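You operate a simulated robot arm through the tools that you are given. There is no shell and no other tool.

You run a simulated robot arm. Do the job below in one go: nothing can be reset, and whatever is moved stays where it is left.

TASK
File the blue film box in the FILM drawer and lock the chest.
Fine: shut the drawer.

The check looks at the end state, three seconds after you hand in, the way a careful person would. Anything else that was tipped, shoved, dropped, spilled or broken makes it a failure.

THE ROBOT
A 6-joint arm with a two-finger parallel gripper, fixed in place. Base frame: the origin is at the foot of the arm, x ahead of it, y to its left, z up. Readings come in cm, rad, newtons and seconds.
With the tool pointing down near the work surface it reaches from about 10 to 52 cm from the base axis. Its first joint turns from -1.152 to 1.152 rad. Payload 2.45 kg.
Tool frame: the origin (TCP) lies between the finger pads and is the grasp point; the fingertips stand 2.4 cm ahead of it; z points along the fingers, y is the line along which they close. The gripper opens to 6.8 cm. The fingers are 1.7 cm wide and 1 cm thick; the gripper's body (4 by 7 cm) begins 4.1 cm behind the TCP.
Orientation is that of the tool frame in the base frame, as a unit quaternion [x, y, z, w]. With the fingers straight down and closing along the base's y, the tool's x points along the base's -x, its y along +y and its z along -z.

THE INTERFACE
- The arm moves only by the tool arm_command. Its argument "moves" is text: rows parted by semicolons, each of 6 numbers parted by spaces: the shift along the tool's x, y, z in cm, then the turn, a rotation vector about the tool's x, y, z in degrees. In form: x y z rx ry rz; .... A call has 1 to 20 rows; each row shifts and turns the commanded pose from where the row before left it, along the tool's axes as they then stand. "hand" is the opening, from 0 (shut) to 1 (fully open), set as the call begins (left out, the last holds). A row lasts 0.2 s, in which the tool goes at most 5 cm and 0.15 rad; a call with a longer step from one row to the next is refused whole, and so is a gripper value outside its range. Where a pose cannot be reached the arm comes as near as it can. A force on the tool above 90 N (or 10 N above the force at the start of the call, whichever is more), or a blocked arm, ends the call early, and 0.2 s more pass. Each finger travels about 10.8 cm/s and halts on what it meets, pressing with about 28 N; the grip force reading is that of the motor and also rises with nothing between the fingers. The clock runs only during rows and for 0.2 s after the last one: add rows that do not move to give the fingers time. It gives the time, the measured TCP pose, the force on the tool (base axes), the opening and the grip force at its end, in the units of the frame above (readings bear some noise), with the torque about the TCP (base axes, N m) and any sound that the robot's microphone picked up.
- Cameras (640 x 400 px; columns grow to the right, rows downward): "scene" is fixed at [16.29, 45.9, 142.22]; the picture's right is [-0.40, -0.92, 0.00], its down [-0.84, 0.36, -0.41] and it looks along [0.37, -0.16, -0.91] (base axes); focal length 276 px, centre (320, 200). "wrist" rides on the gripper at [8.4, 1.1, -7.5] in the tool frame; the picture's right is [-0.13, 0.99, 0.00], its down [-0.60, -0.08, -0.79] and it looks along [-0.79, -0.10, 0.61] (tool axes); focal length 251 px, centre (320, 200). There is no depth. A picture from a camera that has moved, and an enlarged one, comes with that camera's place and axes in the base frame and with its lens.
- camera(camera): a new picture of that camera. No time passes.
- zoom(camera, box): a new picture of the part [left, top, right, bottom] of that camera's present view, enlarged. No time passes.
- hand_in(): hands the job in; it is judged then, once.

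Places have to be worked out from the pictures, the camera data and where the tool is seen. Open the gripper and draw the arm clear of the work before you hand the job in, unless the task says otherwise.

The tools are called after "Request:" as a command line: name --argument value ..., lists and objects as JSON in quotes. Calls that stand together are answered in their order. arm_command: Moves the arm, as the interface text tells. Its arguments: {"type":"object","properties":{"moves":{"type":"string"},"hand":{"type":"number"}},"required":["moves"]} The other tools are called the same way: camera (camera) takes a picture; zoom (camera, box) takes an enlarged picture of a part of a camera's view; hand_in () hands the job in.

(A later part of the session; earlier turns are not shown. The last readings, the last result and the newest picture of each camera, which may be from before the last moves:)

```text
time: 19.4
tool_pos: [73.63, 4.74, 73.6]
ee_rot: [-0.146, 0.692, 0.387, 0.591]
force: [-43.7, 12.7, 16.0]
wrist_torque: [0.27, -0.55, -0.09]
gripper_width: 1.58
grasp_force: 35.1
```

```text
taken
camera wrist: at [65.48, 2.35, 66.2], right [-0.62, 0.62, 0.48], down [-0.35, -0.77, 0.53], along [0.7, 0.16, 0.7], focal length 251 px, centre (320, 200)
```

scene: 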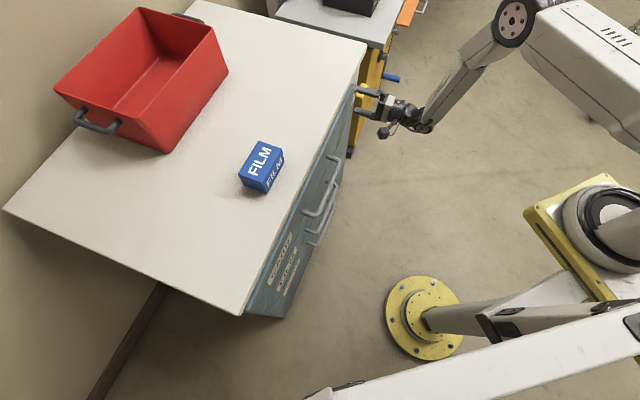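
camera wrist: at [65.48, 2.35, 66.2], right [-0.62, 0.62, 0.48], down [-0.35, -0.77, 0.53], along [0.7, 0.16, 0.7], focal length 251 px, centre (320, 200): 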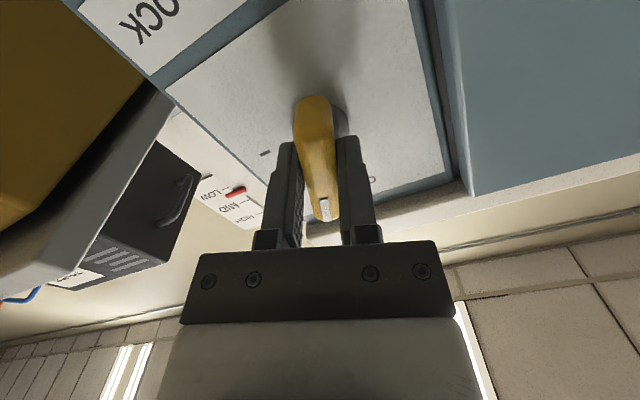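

I overcorrected slightly, with a force of about 40 N pushing left. Refitting puts the axis 0.44 cm right of the original grip point. I'll relax the offset and complete the last 21° to OPEN.

Request:
arm_command --moves "0 0.18 -0.1 0 0 0; -0.015 -0.055 0 0 0 -7.14; -0.015 -0.055 0 0 0 -7.14; -0.015 -0.055 0 0 0 -7.14; 0 0 0 0 0 0" --hand 0

Request:
camera --camera "wrist"

Request:
zoom --camera "scene" --box '[330, 60, 450, 160]'

```text
time: 20.6
tool_pos: [73.72, 4.69, 73.58]
ee_rot: [-0.272, 0.655, 0.27, 0.652]
force: [-23.5, 17.9, 7.9]
wrist_torque: [-0.27, 0.64, 0.14]
gripper_width: 1.6
grasp_force: 35.3
```

```text
taken
camera wrist: at [67.66, 0.14, 65.26], right [-0.7, 0.7, 0.13], down [-0.5, -0.61, 0.61], along [0.51, 0.36, 0.78], focal length 251 px, centre (320, 200)
```

wrist: 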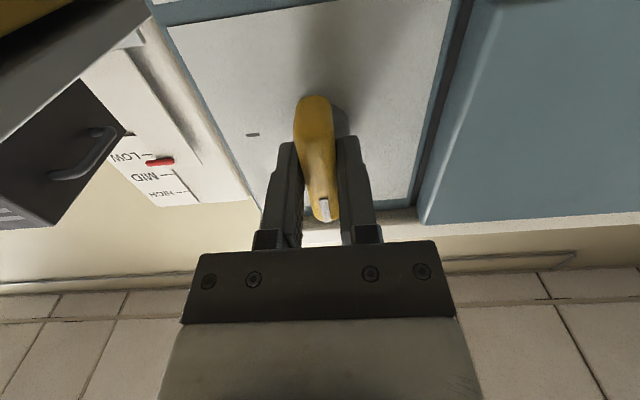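

```text
4.00 times, centred on (390, 110) of scene
camera zoom: at [16.23, 45.94, 142.22], right [-0.4, -0.92, 0.0], down [-0.84, 0.36, -0.41], along [0.37, -0.16, -0.91], focal length 1103 px, centre (40, 560)
```

zoom: 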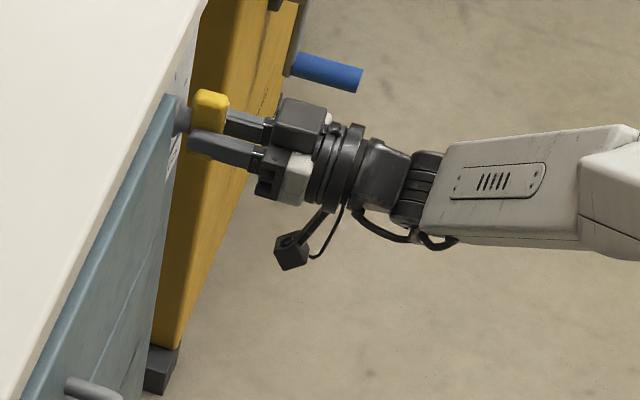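

The paddle is vertical with the pointer up toward OPEN. I'll release it and back off 8 cm to verify.

Request:
arm_command --moves "0 0 0 0 0 0; 0 0 0 0 0 0; 0 0 -2 0 0 0; 0 0 -2 0 0 0; 0 0 -2 0 0 0; 0 0 -2 0 0 0; 0 0 0 0 0 0" --hand 0.6

Request:
camera --camera "wrist"

Request:
zoom --camera "scene" --box '[330, 60, 450, 160]'

```text
time: 22.2
tool_pos: [68.27, -1.09, 73.77]
ee_rot: [-0.271, 0.656, 0.269, 0.651]
force: [-0.2, 0.1, 0.3]
wrist_torque: [0.0, 0.02, 0.02]
gripper_width: 4.06
grasp_force: 0.0
```

```text
taken
camera wrist: at [62.12, -5.6, 65.35], right [-0.7, 0.7, 0.13], down [-0.5, -0.61, 0.61], along [0.51, 0.36, 0.78], focal length 251 px, centre (320, 200)
```

wrist: 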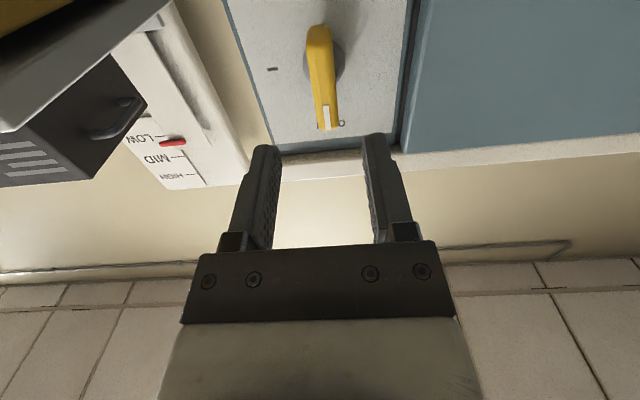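

```text
4.00 times, centred on (390, 110) of scene
camera zoom: at [16.29, 45.9, 142.22], right [-0.4, -0.92, 0.0], down [-0.84, 0.36, -0.41], along [0.37, -0.16, -0.91], focal length 1103 px, centre (40, 560)
```

zoom: 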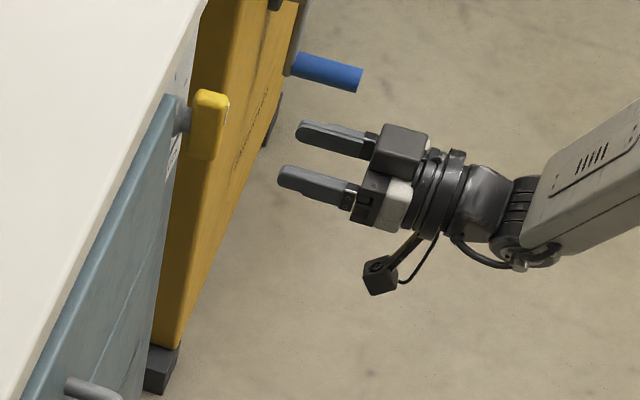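

The knob stands vertical. I'll check its alignment, then plan the FILM handle.

Request:
zoom --camera "wrist" --box '[220, 0, 460, 160]'

Request:
zoom --camera "scene" --box '[240, 140, 360, 320]'

```text
2.50 times, centred on (340, 80) of wrist
camera zoom: at [62.12, -5.6, 65.35], right [-0.7, 0.7, 0.13], down [-0.5, -0.61, 0.61], along [0.51, 0.36, 0.78], focal length 629 px, centre (270, 500)
```

zoom: 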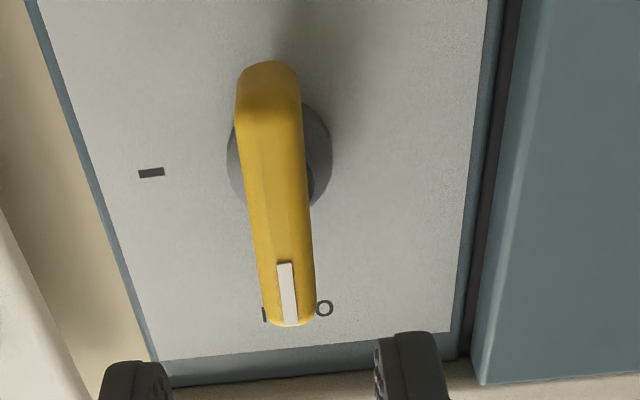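

```text
2.22 times, centred on (300, 230) of scene
camera zoom: at [16.29, 45.9, 142.22], right [-0.4, -0.92, 0.0], down [-0.84, 0.36, -0.41], along [0.37, -0.16, -0.91], focal length 613 px, centre (364, 133)
```

zoom: 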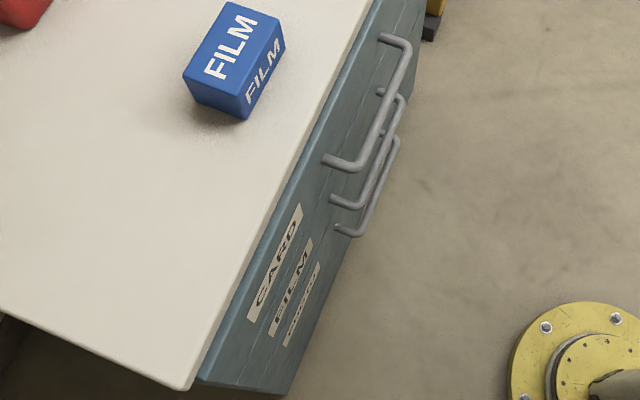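

The knob is at OPEN. Next is the FILM handle: because of the inner reach limit I want the tool to come from the right, pointing left and down along the face with the fingers straddling the bar. I'll yaw the tool left while sliding left, about 10 cm clear of the front, in two halves.

Request:
arm_command --moves "0 2.75 -0.29 -7.5 0 0; 0 2.76 0.07 -7.5 0 0; 0 2.73 0.43 -7.5 0 0; 0 2.65 0.78 -7.5 0 0; 0 2.53 1.12 -7.5 0 0; 0 2.36 1.44 -7.5 0 0; 0 0 0 0 0 0" --hand 0.5

Request:
camera --camera "scene"

```text
time: 23.8
tool_pos: [55.21, 9.41, 73.82]
ee_rot: [-0.499, 0.503, 0.499, 0.498]
force: [0.1, -0.4, 0.1]
wrist_torque: [0.0, -0.03, -0.01]
gripper_width: 3.4
grasp_force: 0.0
```

```text
taken
```

scene: 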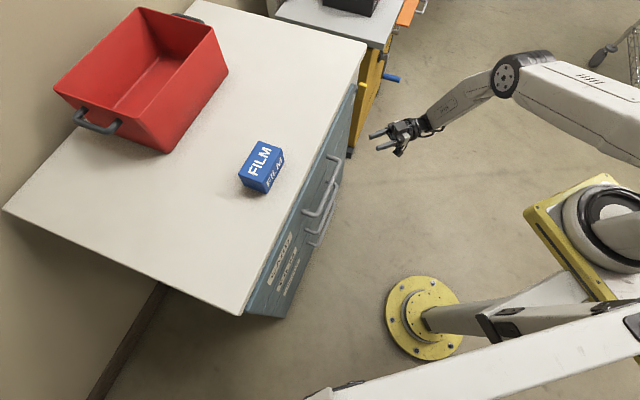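

On track, with no reach complaint. Continuing the second half of the yaw and slide.

Request:
arm_command --moves "0 2.15 1.74 -7.5 0 0; 0 1.90 2.0 -7.5 0 0; 0 1.63 2.24 -7.5 0 0; 0 1.32 2.43 -7.5 0 0; 0 0.99 2.58 -7.5 0 0; 0 0.65 2.69 -7.5 0 0; 0 0 0 0 0 0" --hand 0.5

Request:
camera --camera "scene"

Request:
camera --camera "wrist"

```text
time: 25.4
tool_pos: [42.31, 19.89, 73.57]
ee_rot: [-0.652, 0.273, 0.654, 0.27]
force: [-0.7, 0.1, 0.4]
wrist_torque: [-0.01, 0.0, -0.04]
gripper_width: 3.41
grasp_force: 0.0
```

```text
taken
```

scene: 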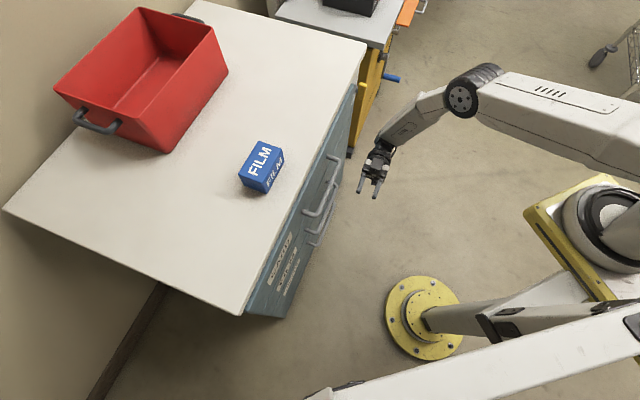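

```text
taken
camera wrist: at [46.85, 13.82, 65.23], right [-0.7, -0.7, 0.14], down [0.62, -0.5, 0.6], along [-0.35, 0.51, 0.79], focal length 251 px, centre (320, 200)
```

wrist: 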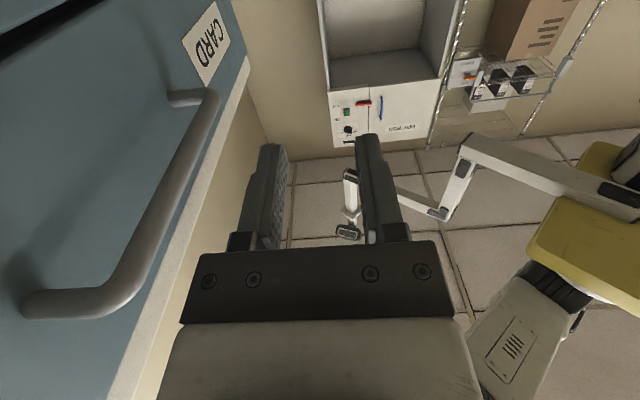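

Reached (42.3, 19.9, 73.6) with the tool pointing left along the face. Now I'll tilt it 45° downward; the camera swings to the right side to look along the handles.

Request:
arm_command --moves "0 0 0 0 7.5 0; 0 0 0 0 7.5 0; 0 0 0 0 7.5 0; 0 0 0 0 7.5 0; 0 0 0 0 7.5 0; 0 0 0 0 7.5 0; 0 0 0 0 0 0" --hand 0.5

Request:
camera --camera "scene"

Request:
camera --camera "wrist"

```text
time: 27.0
tool_pos: [42.37, 19.78, 73.61]
ee_rot: [0.853, -0.355, -0.354, -0.143]
force: [0.8, 0.1, 0.6]
wrist_torque: [0.03, 0.02, 0.01]
gripper_width: 3.42
grasp_force: 0.1
```

```text
taken
```

scene: 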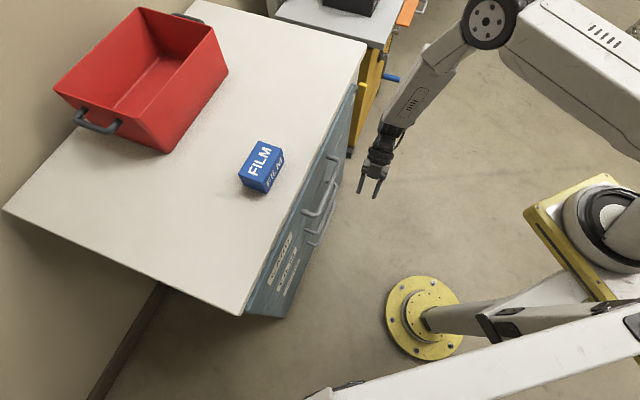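

```text
taken
camera wrist: at [49.61, 11.11, 73.0], right [-0.77, -0.63, 0.1], down [0.15, -0.03, 0.99], along [-0.62, 0.77, 0.12], focal length 251 px, centre (320, 200)
```

wrist: 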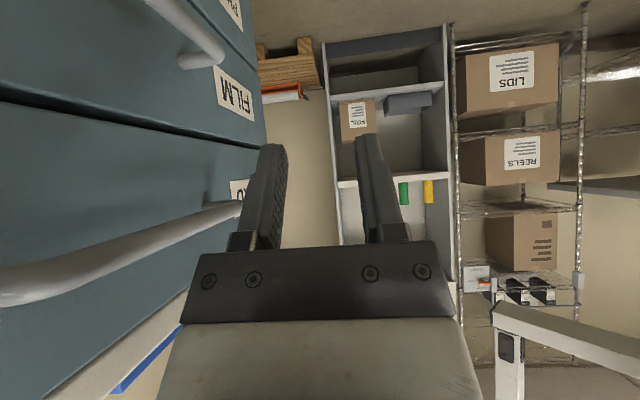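

The FILM label sits by the middle handle, so the middle drawer is confirmed. I'll lower about 7 cm, still at perpendicular distance 44, to see the FILM handle fully and test reach there.

Request:
arm_command --moves "2.5 0 2.5 0 0 0; 2.5 0 2.5 0 0 0; 0 0 0 0 0 0" --hand 0.5

Request:
camera --camera "wrist"

Request:
zoom --camera "scene" --box '[280, 100, 420, 260]'

```text
time: 27.8
tool_pos: [42.44, 19.64, 66.53]
ee_rot: [0.852, -0.356, -0.355, -0.144]
force: [-0.1, -0.3, 1.0]
wrist_torque: [-0.04, 0.04, 0.02]
gripper_width: 3.39
grasp_force: 0.1
```

```text
taken
camera wrist: at [49.57, 11.0, 65.86], right [-0.77, -0.63, 0.1], down [0.16, -0.03, 0.99], along [-0.62, 0.77, 0.12], focal length 251 px, centre (320, 200)
```

wrist: 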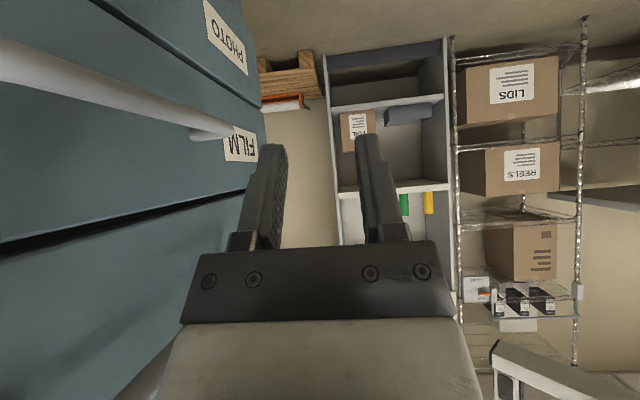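

```text
2.50 times, centred on (350, 180) of scene
camera zoom: at [16.29, 45.9, 142.22], right [-0.4, -0.92, 0.0], down [-0.84, 0.36, -0.41], along [0.37, -0.16, -0.91], focal length 690 px, centre (245, 250)
```

zoom: 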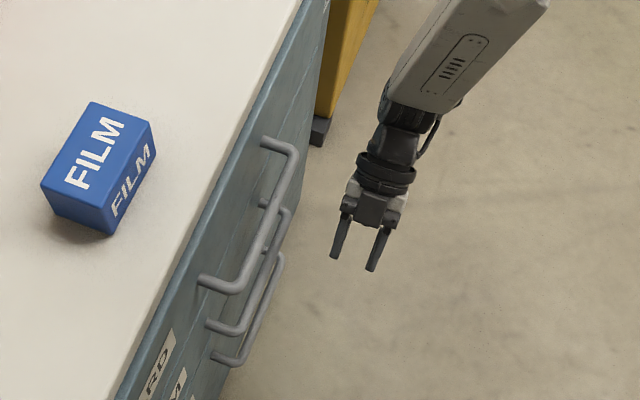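

Reach is fine here. I'll zoom both views to locate the FILM bar precisely.

Request:
zoom --camera "wrist" --box '[0, 0, 280, 250]'

Request:
zoom --camera "scene" --box '[310, 140, 350, 260]'

Request:
zoom --camera "scene" --box '[310, 145, 360, 205]'

Request:
zoom --camera "scene" --box '[300, 200, 350, 260]'

```text
1.60 times, centred on (140, 125) of wrist
camera zoom: at [49.57, 11.0, 65.86], right [-0.77, -0.63, 0.1], down [0.16, -0.03, 0.99], along [-0.62, 0.77, 0.12], focal length 402 px, centre (608, 320)
```

zoom: 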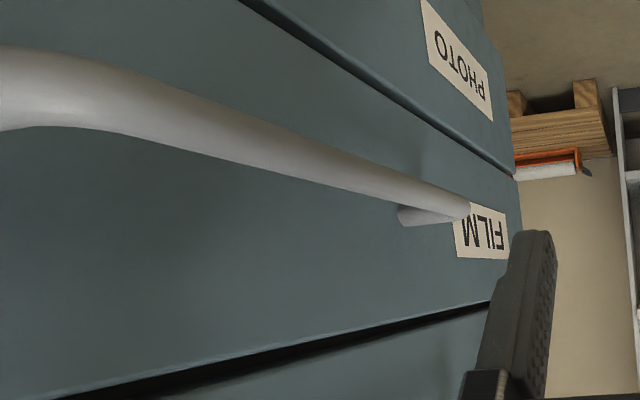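

```text
3.33 times, centred on (330, 200) of scene
camera zoom: at [16.29, 45.9, 142.22], right [-0.4, -0.92, 0.0], down [-0.84, 0.36, -0.41], along [0.37, -0.16, -0.91], focal length 919 px, centre (287, 200)
```

zoom: 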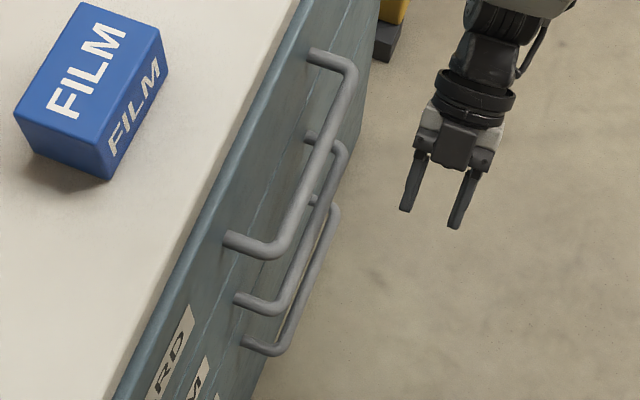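

```text
6.67 times, centred on (335, 175) of scene
camera zoom: at [16.29, 45.9, 142.22], right [-0.4, -0.92, 0.0], down [-0.84, 0.36, -0.41], along [0.37, -0.16, -0.91], focal length 1839 px, centre (220, 367)
```

zoom: 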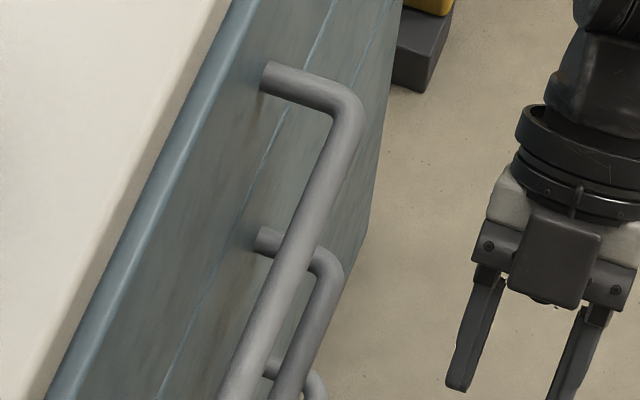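

```text
6.67 times, centred on (325, 230) of scene
camera zoom: at [16.29, 45.9, 142.22], right [-0.4, -0.92, 0.0], down [-0.84, 0.36, -0.41], along [0.37, -0.16, -0.91], focal length 1839 px, centre (287, 0)
```

zoom: 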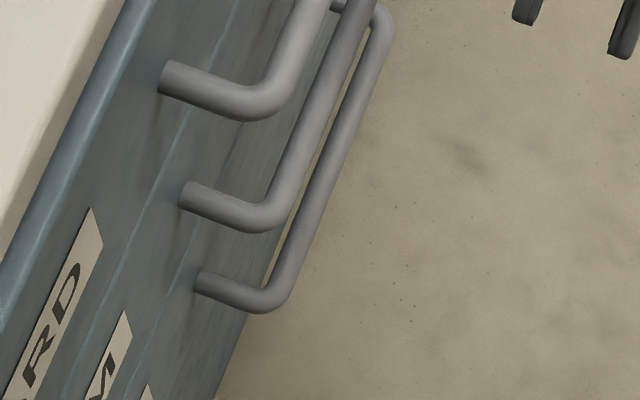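

The FILM bar is at perpendicular distance ≈54.15 cm, spanning lateral 1.8–19.2 at z≈61.2, and the drawer face is at ≈57.8. I'll tip the tool 8° so its body clears the face, then test in free space that the "pulled-out" pose (perpendicular distance 42, z 61) is reachable.

Request:
arm_command --moves "0 0 0 8 0 0; 1.66 1.23 1.93 0 0 0; 1.66 1.23 1.93 0 0 0; 0 0 0 0 0 0" --hand 0.5

Request:
camera --camera "wrist"

Request:
camera --camera "scene"

```text
time: 28.8
tool_pos: [42.94, 19.63, 60.69]
ee_rot: [0.84, -0.38, -0.331, -0.201]
force: [-0.3, -0.6, 0.7]
wrist_torque: [0.01, -0.01, 0.01]
gripper_width: 3.42
grasp_force: 0.0
out of reach, approached as far as the arm can: row 1, 2
```

```text
taken
camera wrist: at [49.32, 10.3, 59.82], right [-0.83, -0.56, 0.01], down [0.08, -0.11, 0.99], along [-0.55, 0.82, 0.14], focal length 251 px, centre (320, 200)
```

wrist: 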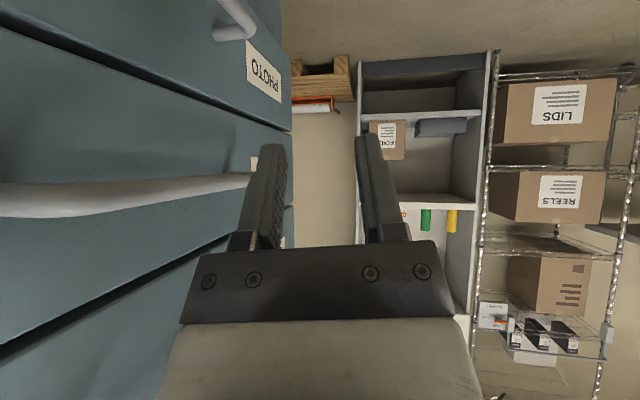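

```text
taken
```

scene: 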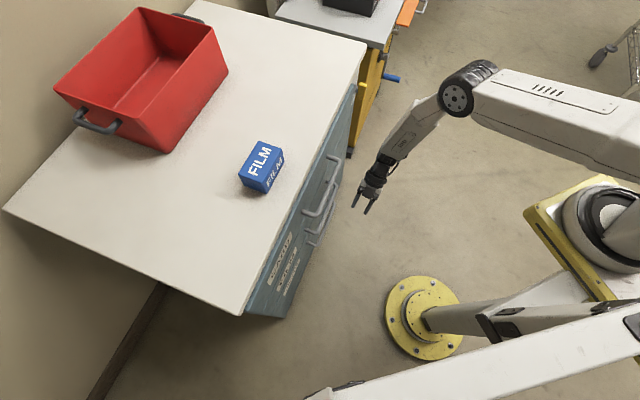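

The boundary for this tilt is at about perpendicular distance 44, giving only 10 cm of pull. Pointing the tool horizontally left along the bar with vertical closing keeps the wrist farther right and allows more travel. I'll reorient in place: undo the tilts, roll 90°, then yaw 10°.

Request:
arm_command --moves "0 0 0 -8 0 0; 0 0 0 0 -7.5 0; 0 0 0 0 -7.5 0; 0 0 0 0 -7.5 0; 0 0 0 0 -7.5 0; 0 0 0 0 -7.5 0; 0 0 0 0 -7.5 0; 0 0 0 0 0 8.18; 0 0 0 0 0 8.18; 0 0 0 0 0 8.18; 0 0 0 0 0 8.18; 0 0 0 0 0 8.18; 0 0 0 0 0 8.18; 0 0 0 0 0 8.18; 0 0 0 0 0 8.18; 0 0 0 0 0 8.18; 0 0 0 0 0 8.18; 0 0 0 0 0 8.18; 0 0 0 0 -5 0; 0 0 0 0 -5 0" --hand 0.5

Request:
camera --camera "wrist"

Request:
camera --camera "scene"

```text
time: 33.0
tool_pos: [39.44, 18.67, 64.47]
ee_rot: [-0.21, 0.676, 0.673, -0.213]
force: [-0.3, -0.7, -0.2]
wrist_torque: [-0.03, -0.01, 0.01]
gripper_width: 3.43
grasp_force: 0.0
out of reach, approached as far as the arm can: row 5, 6, 7
```

```text
taken
camera wrist: at [36.84, 7.76, 65.67], right [0.11, 0.08, 0.99], down [0.95, -0.31, -0.08], along [0.3, 0.95, -0.11], focal length 251 px, centre (320, 200)
```

wrist: 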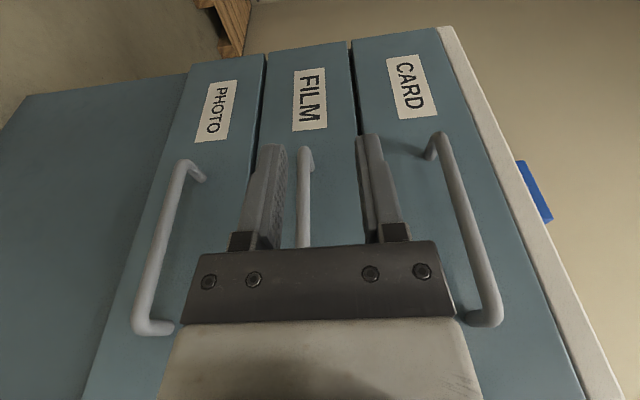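

```text
taken
```

scene: 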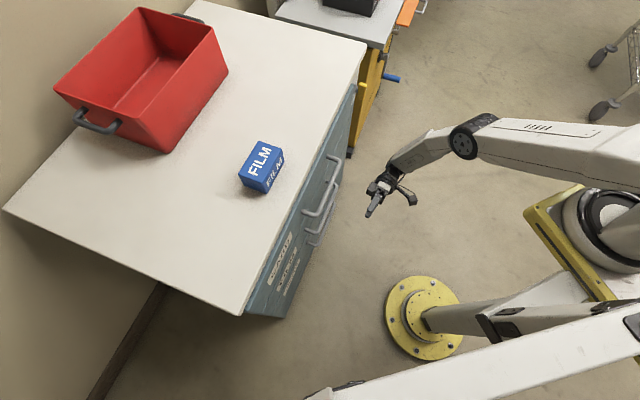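

This view gives bar heights of ≈76 (CARD), 61.2 (FILM) and 46 (PHOTO). A horizontal tool isn't reachable that low, so I'll go back to the 45° down-left tilt with closing along the face normal, and move to a pre-approach point up-right of the FILM bar's right end.

Request:
arm_command --moves "0 0 0 0 5 0; 0 0 0 0 5 0; 0 0 0 0 0 -8.18; 0 0 0 0 0 -8.18; 0 0 0 0 0 -8.18; 0 0 0 0 0 -8.18; 0 0 0 0 0 -8.18; 0 0 0 0 0 -8.18; 0 0 0 0 0 -8.18; 0 0 0 0 0 -8.18; 0 0 0 0 0 -8.18; 0 0 0 0 0 -8.18; 0 0 0 0 0 -8.18; -0.33 -0.5 -1 0 7.5 0; -0.2 -0.5 -1.03 0 7.5 0; -0.06 -0.5 -1.05 0 7.5 0; 0.08 -0.5 -1.05 0 7.5 0; 0.21 -0.5 -1.03 0 7.5 0; 0.35 -0.5 -0.99 0 7.5 0; 0 0 0 3 0 0" --hand 0.5

Request:
camera --camera "wrist"

Request:
camera --camera "scene"

```text
time: 37.2
tool_pos: [45.72, 16.58, 66.45]
ee_rot: [0.849, -0.366, -0.344, -0.166]
force: [-0.5, -0.5, -0.4]
wrist_torque: [0.03, -0.04, -0.06]
gripper_width: 3.37
grasp_force: 0.1
```

```text
taken
camera wrist: at [52.7, 7.7, 65.78], right [-0.79, -0.61, 0.06], down [0.13, -0.06, 0.99], along [-0.6, 0.79, 0.13], focal length 251 px, centre (320, 200)
```

wrist: 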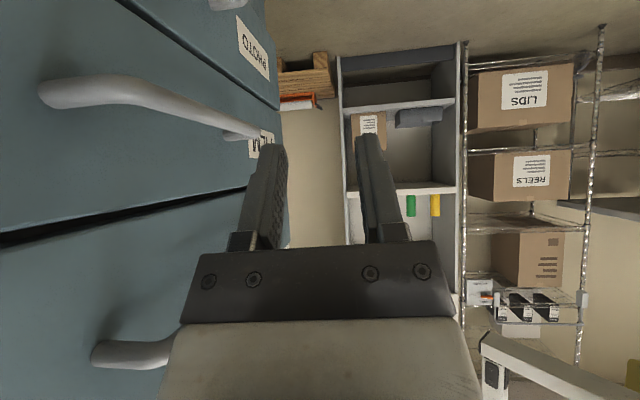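

```text
taken
```

scene: 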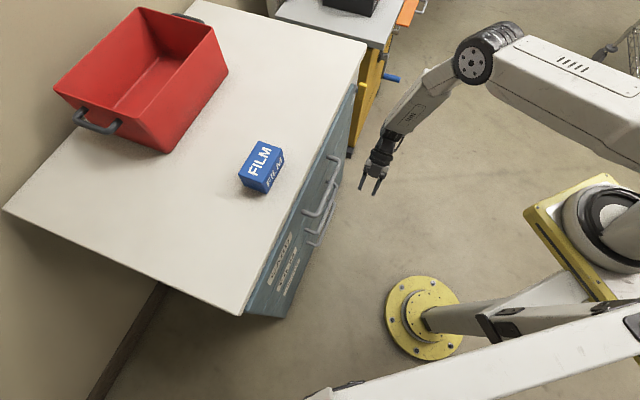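

Positioned up-right of the bar. I'll advance along the face normal in two stages, first to perpendicular distance ≈51, then check clearances.

Request:
arm_command --moves "0 -2.4 0.12 0 0 0; 0 -2.4 0.12 0 0 0; 0 -2.4 0.12 0 0 0; 0 0 0 0 0 0" --hand 0.5

Request:
camera --camera "wrist"

Request:
zoom --camera "scene" --box '[300, 110, 420, 220]'

```text
time: 38.2
tool_pos: [50.74, 21.76, 66.15]
ee_rot: [0.848, -0.366, -0.345, -0.167]
force: [0.3, -0.5, -0.3]
wrist_torque: [0.0, 0.01, 0.0]
gripper_width: 3.39
grasp_force: 0.2
```

```text
taken
camera wrist: at [57.65, 12.79, 65.58], right [-0.79, -0.61, 0.06], down [0.13, -0.07, 0.99], along [-0.6, 0.79, 0.13], focal length 251 px, centre (320, 200)
```

wrist: 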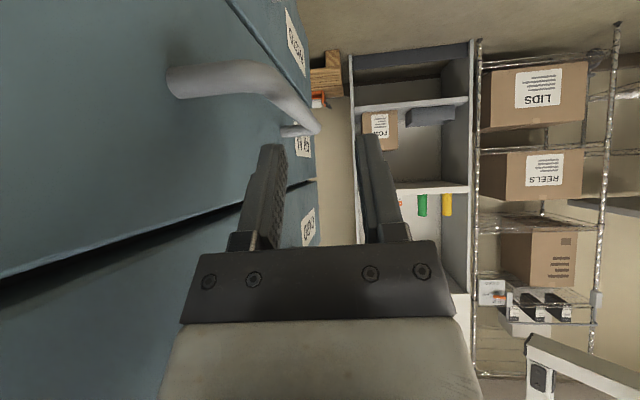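

```text
3.64 times, centred on (360, 165) of scene
camera zoom: at [16.29, 45.91, 142.22], right [-0.4, -0.92, 0.0], down [-0.84, 0.36, -0.41], along [0.37, -0.16, -0.91], focal length 1003 px, centre (174, 327)
```

zoom: 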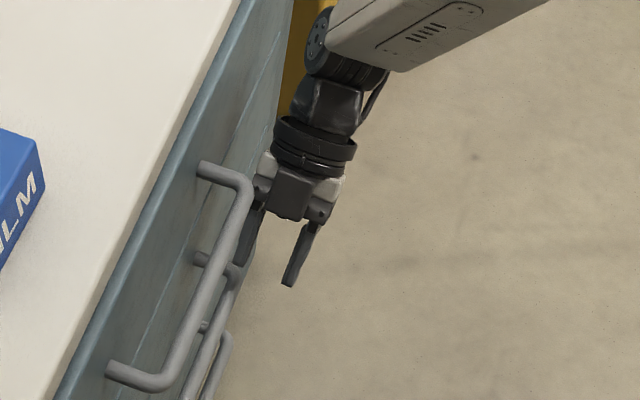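

Triangulating from this view puts the bar's right corner at perpendicular distance 54.1, lateral 19.1, and the face at ≈58, consistent with before. I'll advance 2.2 cm and then slide down-left along the tool axis so one finger goes behind the bar.

Request:
arm_command --moves "0 -2.2 0.1 0 0 0; 0 0 1.75 0 0 0; 0 0 1.75 0 0 0; 0 0 1.75 0 0 0; 0 0 1.75 0 0 0; 0 0 0 0 0 0" --hand 0.55

Request:
camera --camera "wrist"

Request:
zoom --camera "scene" --box '[300, 110, 420, 220]'

```text
time: 39.6
tool_pos: [49.18, 26.94, 61.33]
ee_rot: [0.848, -0.366, -0.345, -0.166]
force: [-1.0, -0.1, 0.3]
wrist_torque: [-0.02, 0.0, 0.01]
gripper_width: 3.74
grasp_force: 0.1
```

```text
taken
camera wrist: at [56.11, 18.05, 60.74], right [-0.79, -0.61, 0.06], down [0.13, -0.07, 0.99], along [-0.6, 0.79, 0.13], focal length 251 px, centre (320, 200)
```

wrist: 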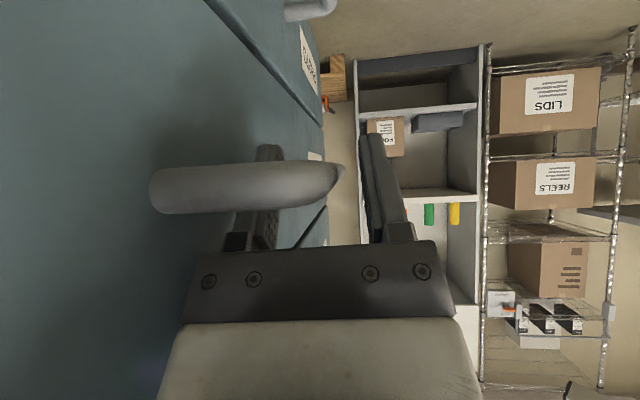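

```text
3.64 times, centred on (360, 165) of scene
camera zoom: at [16.29, 45.9, 142.22], right [-0.4, -0.92, 0.0], down [-0.84, 0.36, -0.41], along [0.37, -0.16, -0.91], focal length 1003 px, centre (174, 327)
```

zoom: 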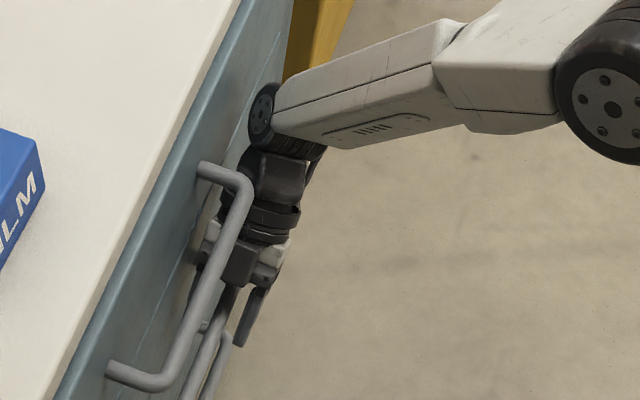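

No contact, and the bar lies between the fingers. I'll centre by 0.25 cm and close on the bar.

Request:
arm_command --moves "0 -0.25 0 0 0 0; 0 0 0 0 0 0; 0 0 0 0 0 0" --hand 0

Request:
camera --camera "wrist"

```text
time: 40.4
tool_pos: [49.21, 26.98, 61.39]
ee_rot: [0.848, -0.365, -0.346, -0.166]
force: [-11.2, -20.4, 16.4]
wrist_torque: [0.03, 0.09, 0.99]
gripper_width: 1.49
grasp_force: 34.1
```

```text
taken
camera wrist: at [56.16, 18.07, 60.71], right [-0.79, -0.61, 0.06], down [0.13, -0.06, 0.99], along [-0.6, 0.79, 0.13], focal length 251 px, centre (320, 200)
```

wrist: 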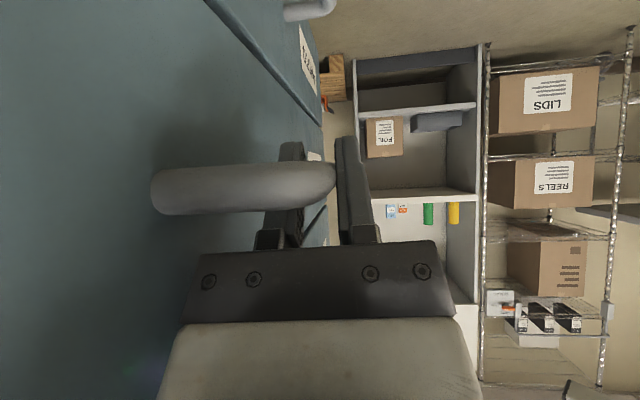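

Bar gripped at 1.49 cm. I'll pull straight out 3 cm and watch the forces to check that the drawer is unlocked.

Request:
arm_command --moves "0 1 -0.05 0 0 0; 0 1 -0.05 0 0 0; 0 1 -0.05 0 0 0; 0 0 0 0 0 0" --hand 0

Request:
camera --camera "wrist"

Request:
camera --camera "scene"

```text
time: 41.4
tool_pos: [47.1, 24.88, 61.44]
ee_rot: [0.848, -0.367, -0.344, -0.166]
force: [1.4, 0.7, -20.4]
wrist_torque: [-0.54, -0.58, 0.82]
gripper_width: 1.45
grasp_force: 33.9
```

```text
taken
camera wrist: at [54.06, 15.98, 60.77], right [-0.79, -0.61, 0.06], down [0.13, -0.06, 0.99], along [-0.6, 0.79, 0.13], focal length 251 px, centre (320, 200)
```

wrist: 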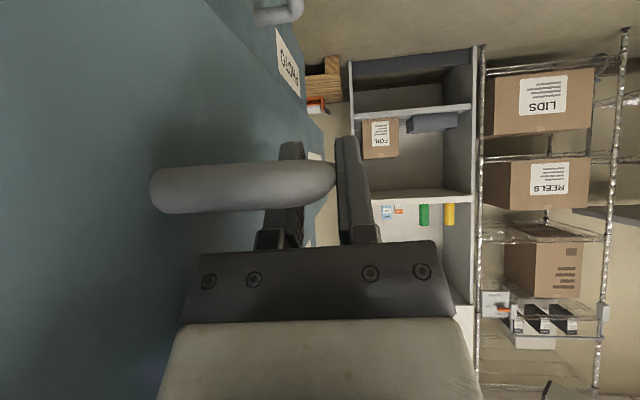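

```text
taken
```

scene: 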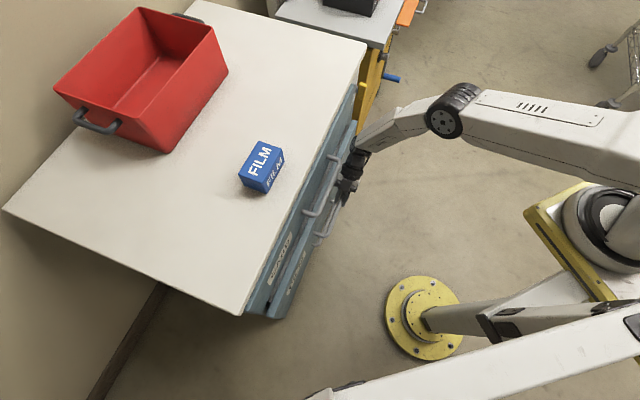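

The FILM drawer is sliding out with little resistance. I'll relieve the small vertical load and keep pulling.

Request:
arm_command --moves "0.06 1.3 0 0 0 0; 0 1.3 -0.07 0 0 0; 0 1.3 -0.07 0 0 0; 0 1.3 -0.07 0 0 0; 0 1.3 -0.07 0 0 0; 0 1.3 -0.07 0 0 0; 0 0 0 0 0 0" --hand 0

Request:
camera --camera "scene"

Request:
camera --camera "wrist"

```text
time: 43.0
tool_pos: [41.69, 19.44, 61.49]
ee_rot: [0.848, -0.366, -0.345, -0.166]
force: [-10.1, 10.7, -9.5]
wrist_torque: [0.06, 0.07, 0.86]
gripper_width: 1.5
grasp_force: 34.1
```

```text
taken
```

scene: 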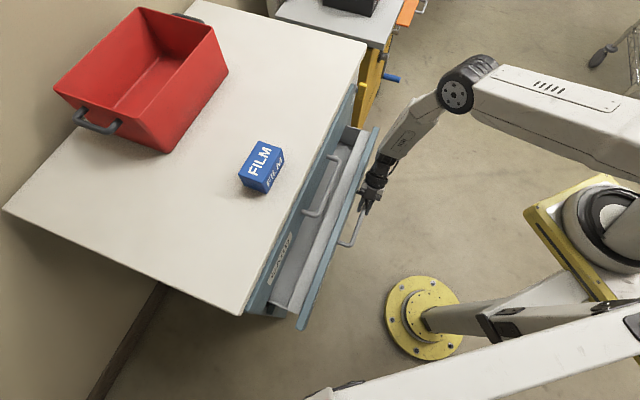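

```text
taken
camera wrist: at [48.54, 10.45, 60.77], right [-0.79, -0.61, 0.06], down [0.13, -0.06, 0.99], along [-0.6, 0.79, 0.13], focal length 251 px, centre (320, 200)
```

wrist: 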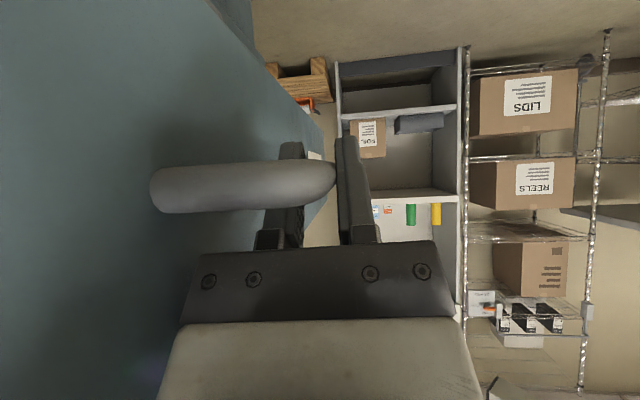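

The drawer is now about 10.8 cm open. I'll look into it to judge the usable opening.

Request:
zoom --camera "scene" --box '[250, 110, 400, 340]'

Request:
zoom --camera "scene" --box '[320, 110, 400, 200]'

Request:
zoom --camera "scene" --box '[250, 220, 350, 340]'

```text
1.74 times, centred on (325, 225) of scene
camera zoom: at [16.29, 45.93, 142.21], right [-0.4, -0.92, 0.0], down [-0.84, 0.36, -0.41], along [0.37, -0.16, -0.91], focal length 480 px, centre (311, 156)
```

zoom: 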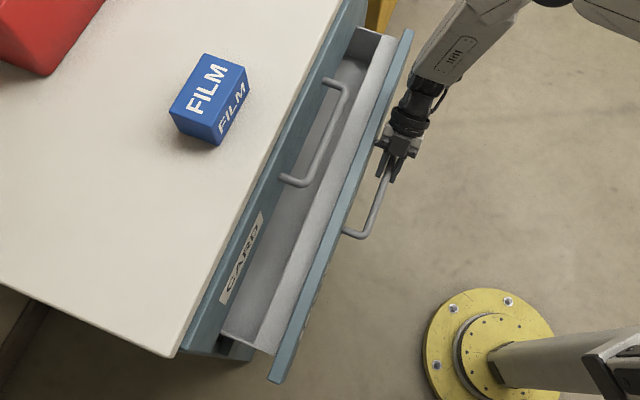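

```text
4.44 times, centred on (360, 155) of scene
camera zoom: at [16.29, 45.93, 142.21], right [-0.4, -0.92, 0.0], down [-0.84, 0.36, -0.41], along [0.37, -0.16, -0.91], focal length 1226 px, centre (142, 400)
```

zoom: 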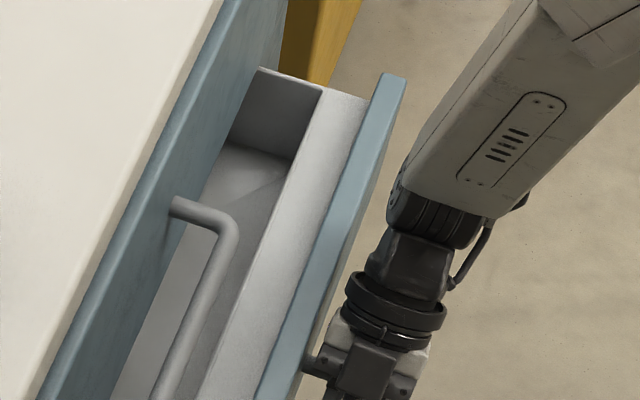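

```text
3.33 times, centred on (300, 280) of scene
camera zoom: at [16.29, 45.93, 142.21], right [-0.4, -0.92, 0.0], down [-0.84, 0.36, -0.41], along [0.37, -0.16, -0.91], focal length 919 px, centre (387, -67)
```

zoom: 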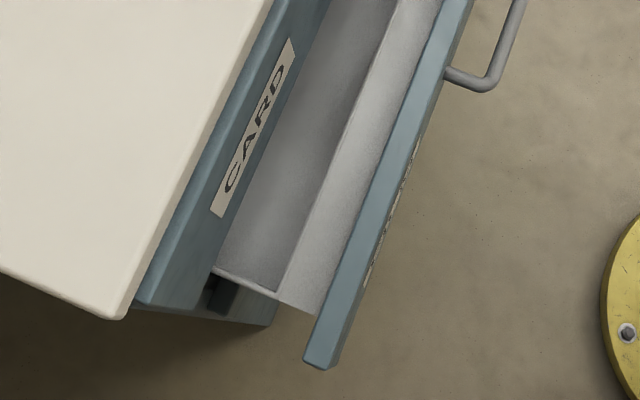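

There is a lighter strip behind the front panel that could be a ledge, or just lit floor. I'll zoom in further to understand the tray's shape.

Request:
zoom --camera "scene" --box '[335, 115, 380, 160]'

Request:
zoom --camera "scene" --box '[265, 285, 310, 335]'

Request:
zoom --camera "scene" --box '[295, 180, 355, 240]'

```text
8.89 times, centred on (358, 138) of scene
camera zoom: at [16.29, 45.93, 142.21], right [-0.4, -0.92, 0.0], down [-0.84, 0.36, -0.41], along [0.37, -0.16, -0.91], focal length 2452 px, centre (-13, 756)
```

zoom: 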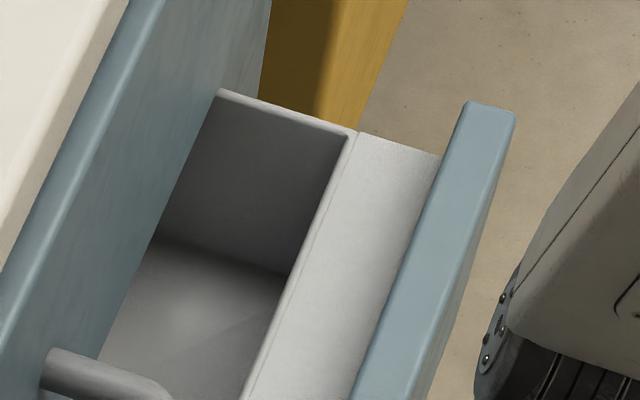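

```text
8.00 times, centred on (288, 310) of scene
camera zoom: at [16.29, 45.93, 142.21], right [-0.4, -0.92, 0.0], down [-0.84, 0.36, -0.41], along [0.37, -0.16, -0.91], focal length 2206 px, centre (580, -680)
```

zoom: 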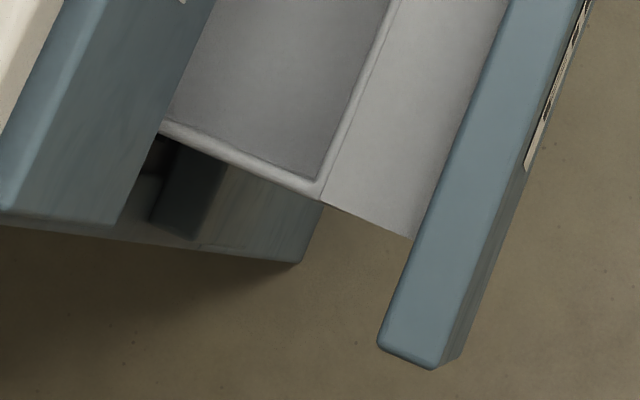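

```text
6.67 times, centred on (325, 210) of scene
camera zoom: at [16.29, 45.93, 142.21], right [-0.4, -0.92, 0.0], down [-0.84, 0.36, -0.41], along [0.37, -0.16, -0.91], focal length 1839 px, centre (287, 133)
```

zoom: 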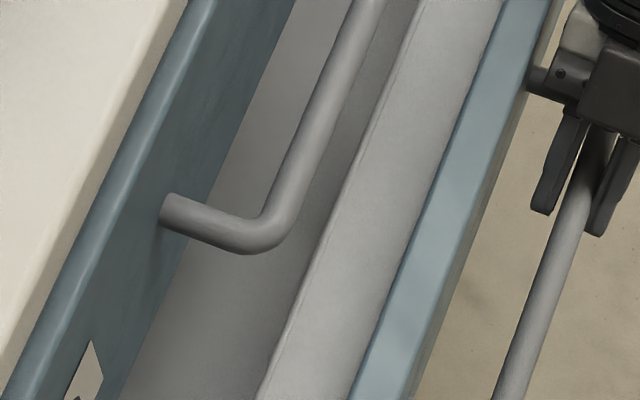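

The tray starts behind a roughly 3 cm ledge, so I need about 16 cm of opening, and this grasp is at its reach limit. I'll release the bar, back out up-right, and bring the tool vertical near lateral 33, where the reach allows pulling further from inside the tray's front wall.

Request:
arm_command --moves "0 0 0 0 0 0; 0 0 0 0 0 0; 0 0 -1.75 0 0 0; 0 0 -1.75 0 0 0; 0 0 -1.75 0 0 0; 0 0 -1.75 0 0 0; 0.35 0 -2.48 0 7.5 0; 0.67 0 -2.41 0 7.5 0; 0.98 0 -2.3 0 7.5 0; 1.27 0 -2.15 0 7.5 0; 1.54 0 -1.97 0 7.5 0; 1.79 0 -1.75 0 7.5 0; 0 0 0 0 0 0" --hand 0.55

Request:
camera --camera "wrist"

Request:
camera --camera "scene"

```text
time: 45.8
tool_pos: [52.93, 6.74, 75.43]
ee_rot: [0.916, -0.401, 0.006, -0.015]
force: [-0.8, 0.4, 0.2]
wrist_torque: [0.02, 0.03, 0.0]
gripper_width: 3.72
grasp_force: 0.2
```

```text
taken
camera wrist: at [57.75, -0.28, 82.94], right [-0.82, -0.58, -0.03], down [-0.37, 0.48, 0.79], along [-0.44, 0.66, -0.61], focal length 251 px, centre (320, 200)
```

wrist: 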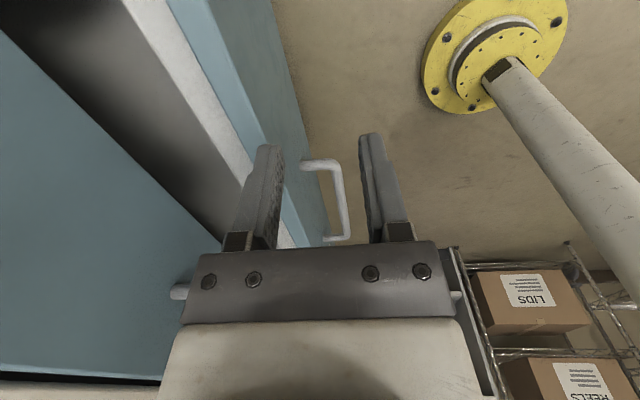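

```text
taken
```

scene: 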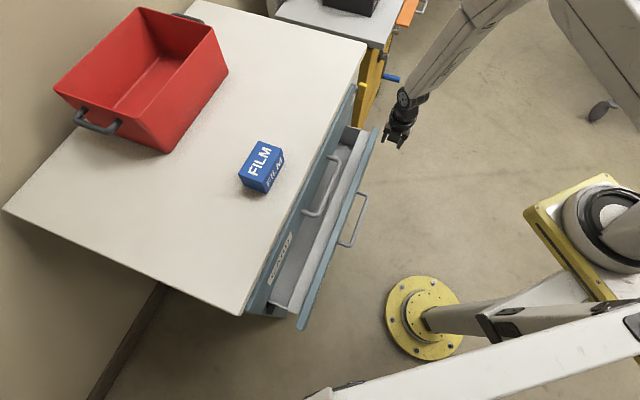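

Clear now. I'll zoom the wrist view to triangulate the tray's front wall, ledge and panel heights.

Request:
zoom --camera "wrist" --box '[0, 0, 360, 250]'

Request:
zoom --camera "scene" --box '[330, 110, 400, 180]'

```text
1.60 times, centred on (180, 125) of wrist
camera zoom: at [57.75, -0.28, 82.94], right [-0.82, -0.58, -0.03], down [-0.37, 0.48, 0.79], along [-0.44, 0.66, -0.61], focal length 402 px, centre (544, 320)
```

zoom: 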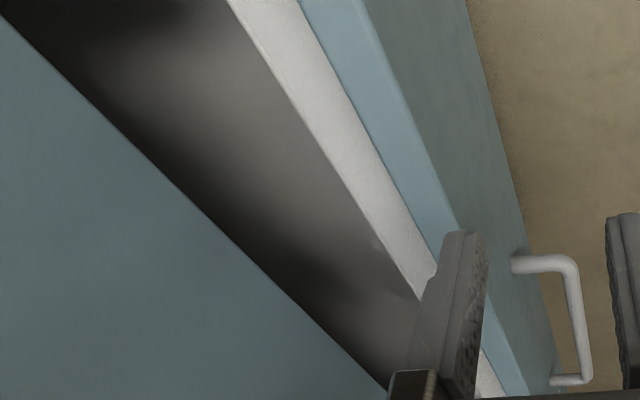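

```text
5.71 times, centred on (365, 145) of scene
camera zoom: at [16.29, 45.9, 142.22], right [-0.4, -0.92, 0.0], down [-0.84, 0.36, -0.41], along [0.37, -0.16, -0.91], focal length 1576 px, centre (63, 514)
```

zoom: 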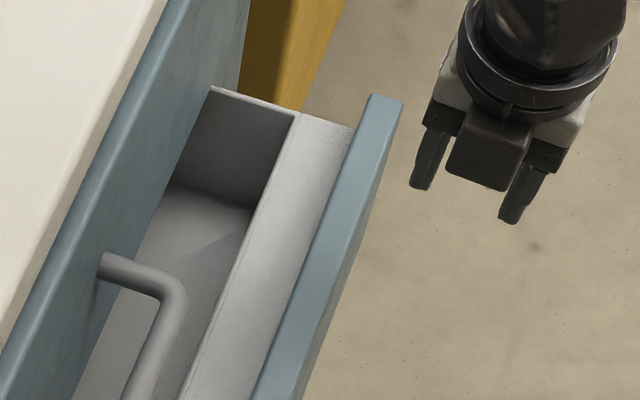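

The panel top is at z≈68 spanning perpendicular distance 47.5–48.9, and the tray's front inner wall is at 52.9 with its rim at z≈65.8. I'll close the gripper, turn it so its narrow side faces the chest, and add a slight tilt, all while still outside the drawer.

Request:
arm_command --moves "0 0 0 0 0 7.97; 0 0 0 0 0 7.97; 0 0 0 0 0 7.97; 0 0 0 0 0 7.97; 0 0 0 0 0 7.97; 0 0 0 0 0 7.97; 0 0 0 0 0 7.97; 0 0 0 0 0 7.97; 0 0 0 0 0 7.97; 0 0 0 0 0 7.97; 0 0 0 0 0 7.97; 0 0 0 0 -6 0; 0 0 0 0 0 0" --hand 0

Request:
camera --camera "wrist"

Request:
camera --camera "scene"

```text
time: 48.6
tool_pos: [52.93, 6.81, 75.34]
ee_rot: [-0.382, 0.922, 0.025, 0.064]
force: [-0.1, 0.6, 0.7]
wrist_torque: [-0.01, 0.03, -0.02]
gripper_width: 0.0
grasp_force: 23.8
```

```text
taken
camera wrist: at [45.63, 0.97, 81.59], right [-0.61, 0.79, 0.02], down [0.4, 0.29, 0.87], along [0.68, 0.54, -0.5], focal length 251 px, centre (320, 200)
```

wrist: 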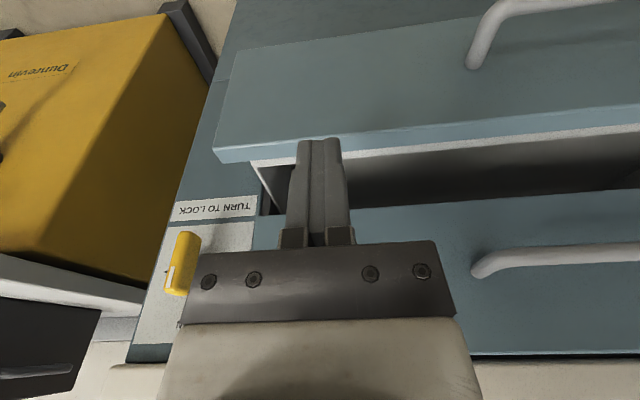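

```text
taken
```

scene: 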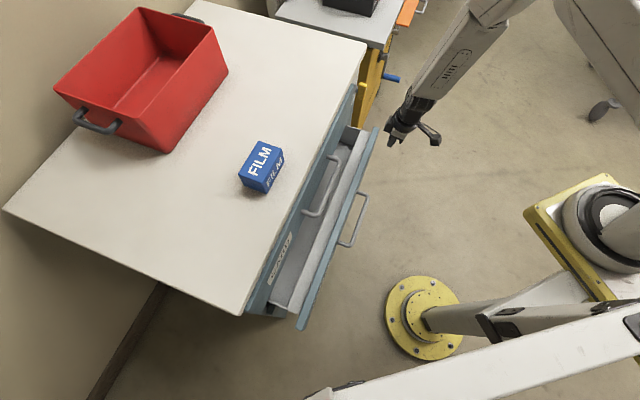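

Orientation is good. I'll move 12 cm toward the chest at this height to hover above the open tray and verify the position.

Request:
arm_command --moves "-2.97 0 0.41 0 0 0; -2.97 0 0.41 0 0 0; -2.97 0 0.41 0 0 0; -2.9 0 0.4 0 0 0; 0 0 0 0 0 0" --hand 0

Request:
camera --camera "wrist"

Request:
zoom --camera "scene" --box '[310, 70, 430, 190]'

```text
time: 49.8
tool_pos: [61.35, 15.01, 75.2]
ee_rot: [-0.381, 0.922, 0.026, 0.062]
force: [-0.1, -0.1, 0.2]
wrist_torque: [-0.02, 0.0, 0.01]
gripper_width: 0.0
grasp_force: 23.5
```

```text
taken
camera wrist: at [53.93, 9.28, 81.52], right [-0.61, 0.79, 0.02], down [0.4, 0.29, 0.87], along [0.68, 0.54, -0.5], focal length 251 px, centre (320, 200)
```

wrist: 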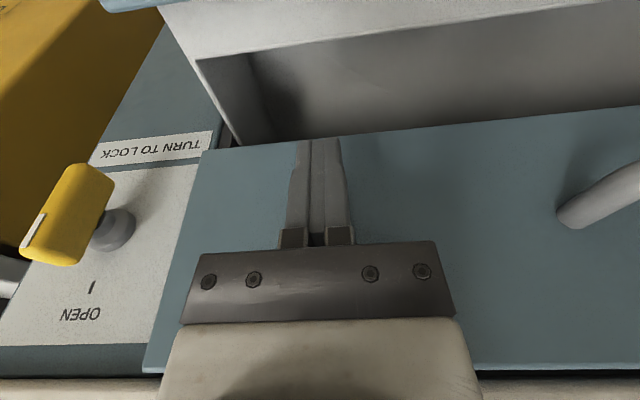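

```text
3.33 times, centred on (370, 130) of scene
camera zoom: at [16.29, 45.91, 142.22], right [-0.4, -0.92, 0.0], down [-0.84, 0.36, -0.41], along [0.37, -0.16, -0.91], focal length 919 px, centre (153, 433)
```

zoom: 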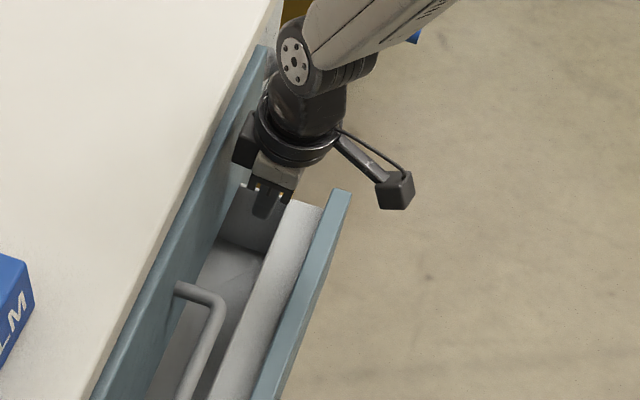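

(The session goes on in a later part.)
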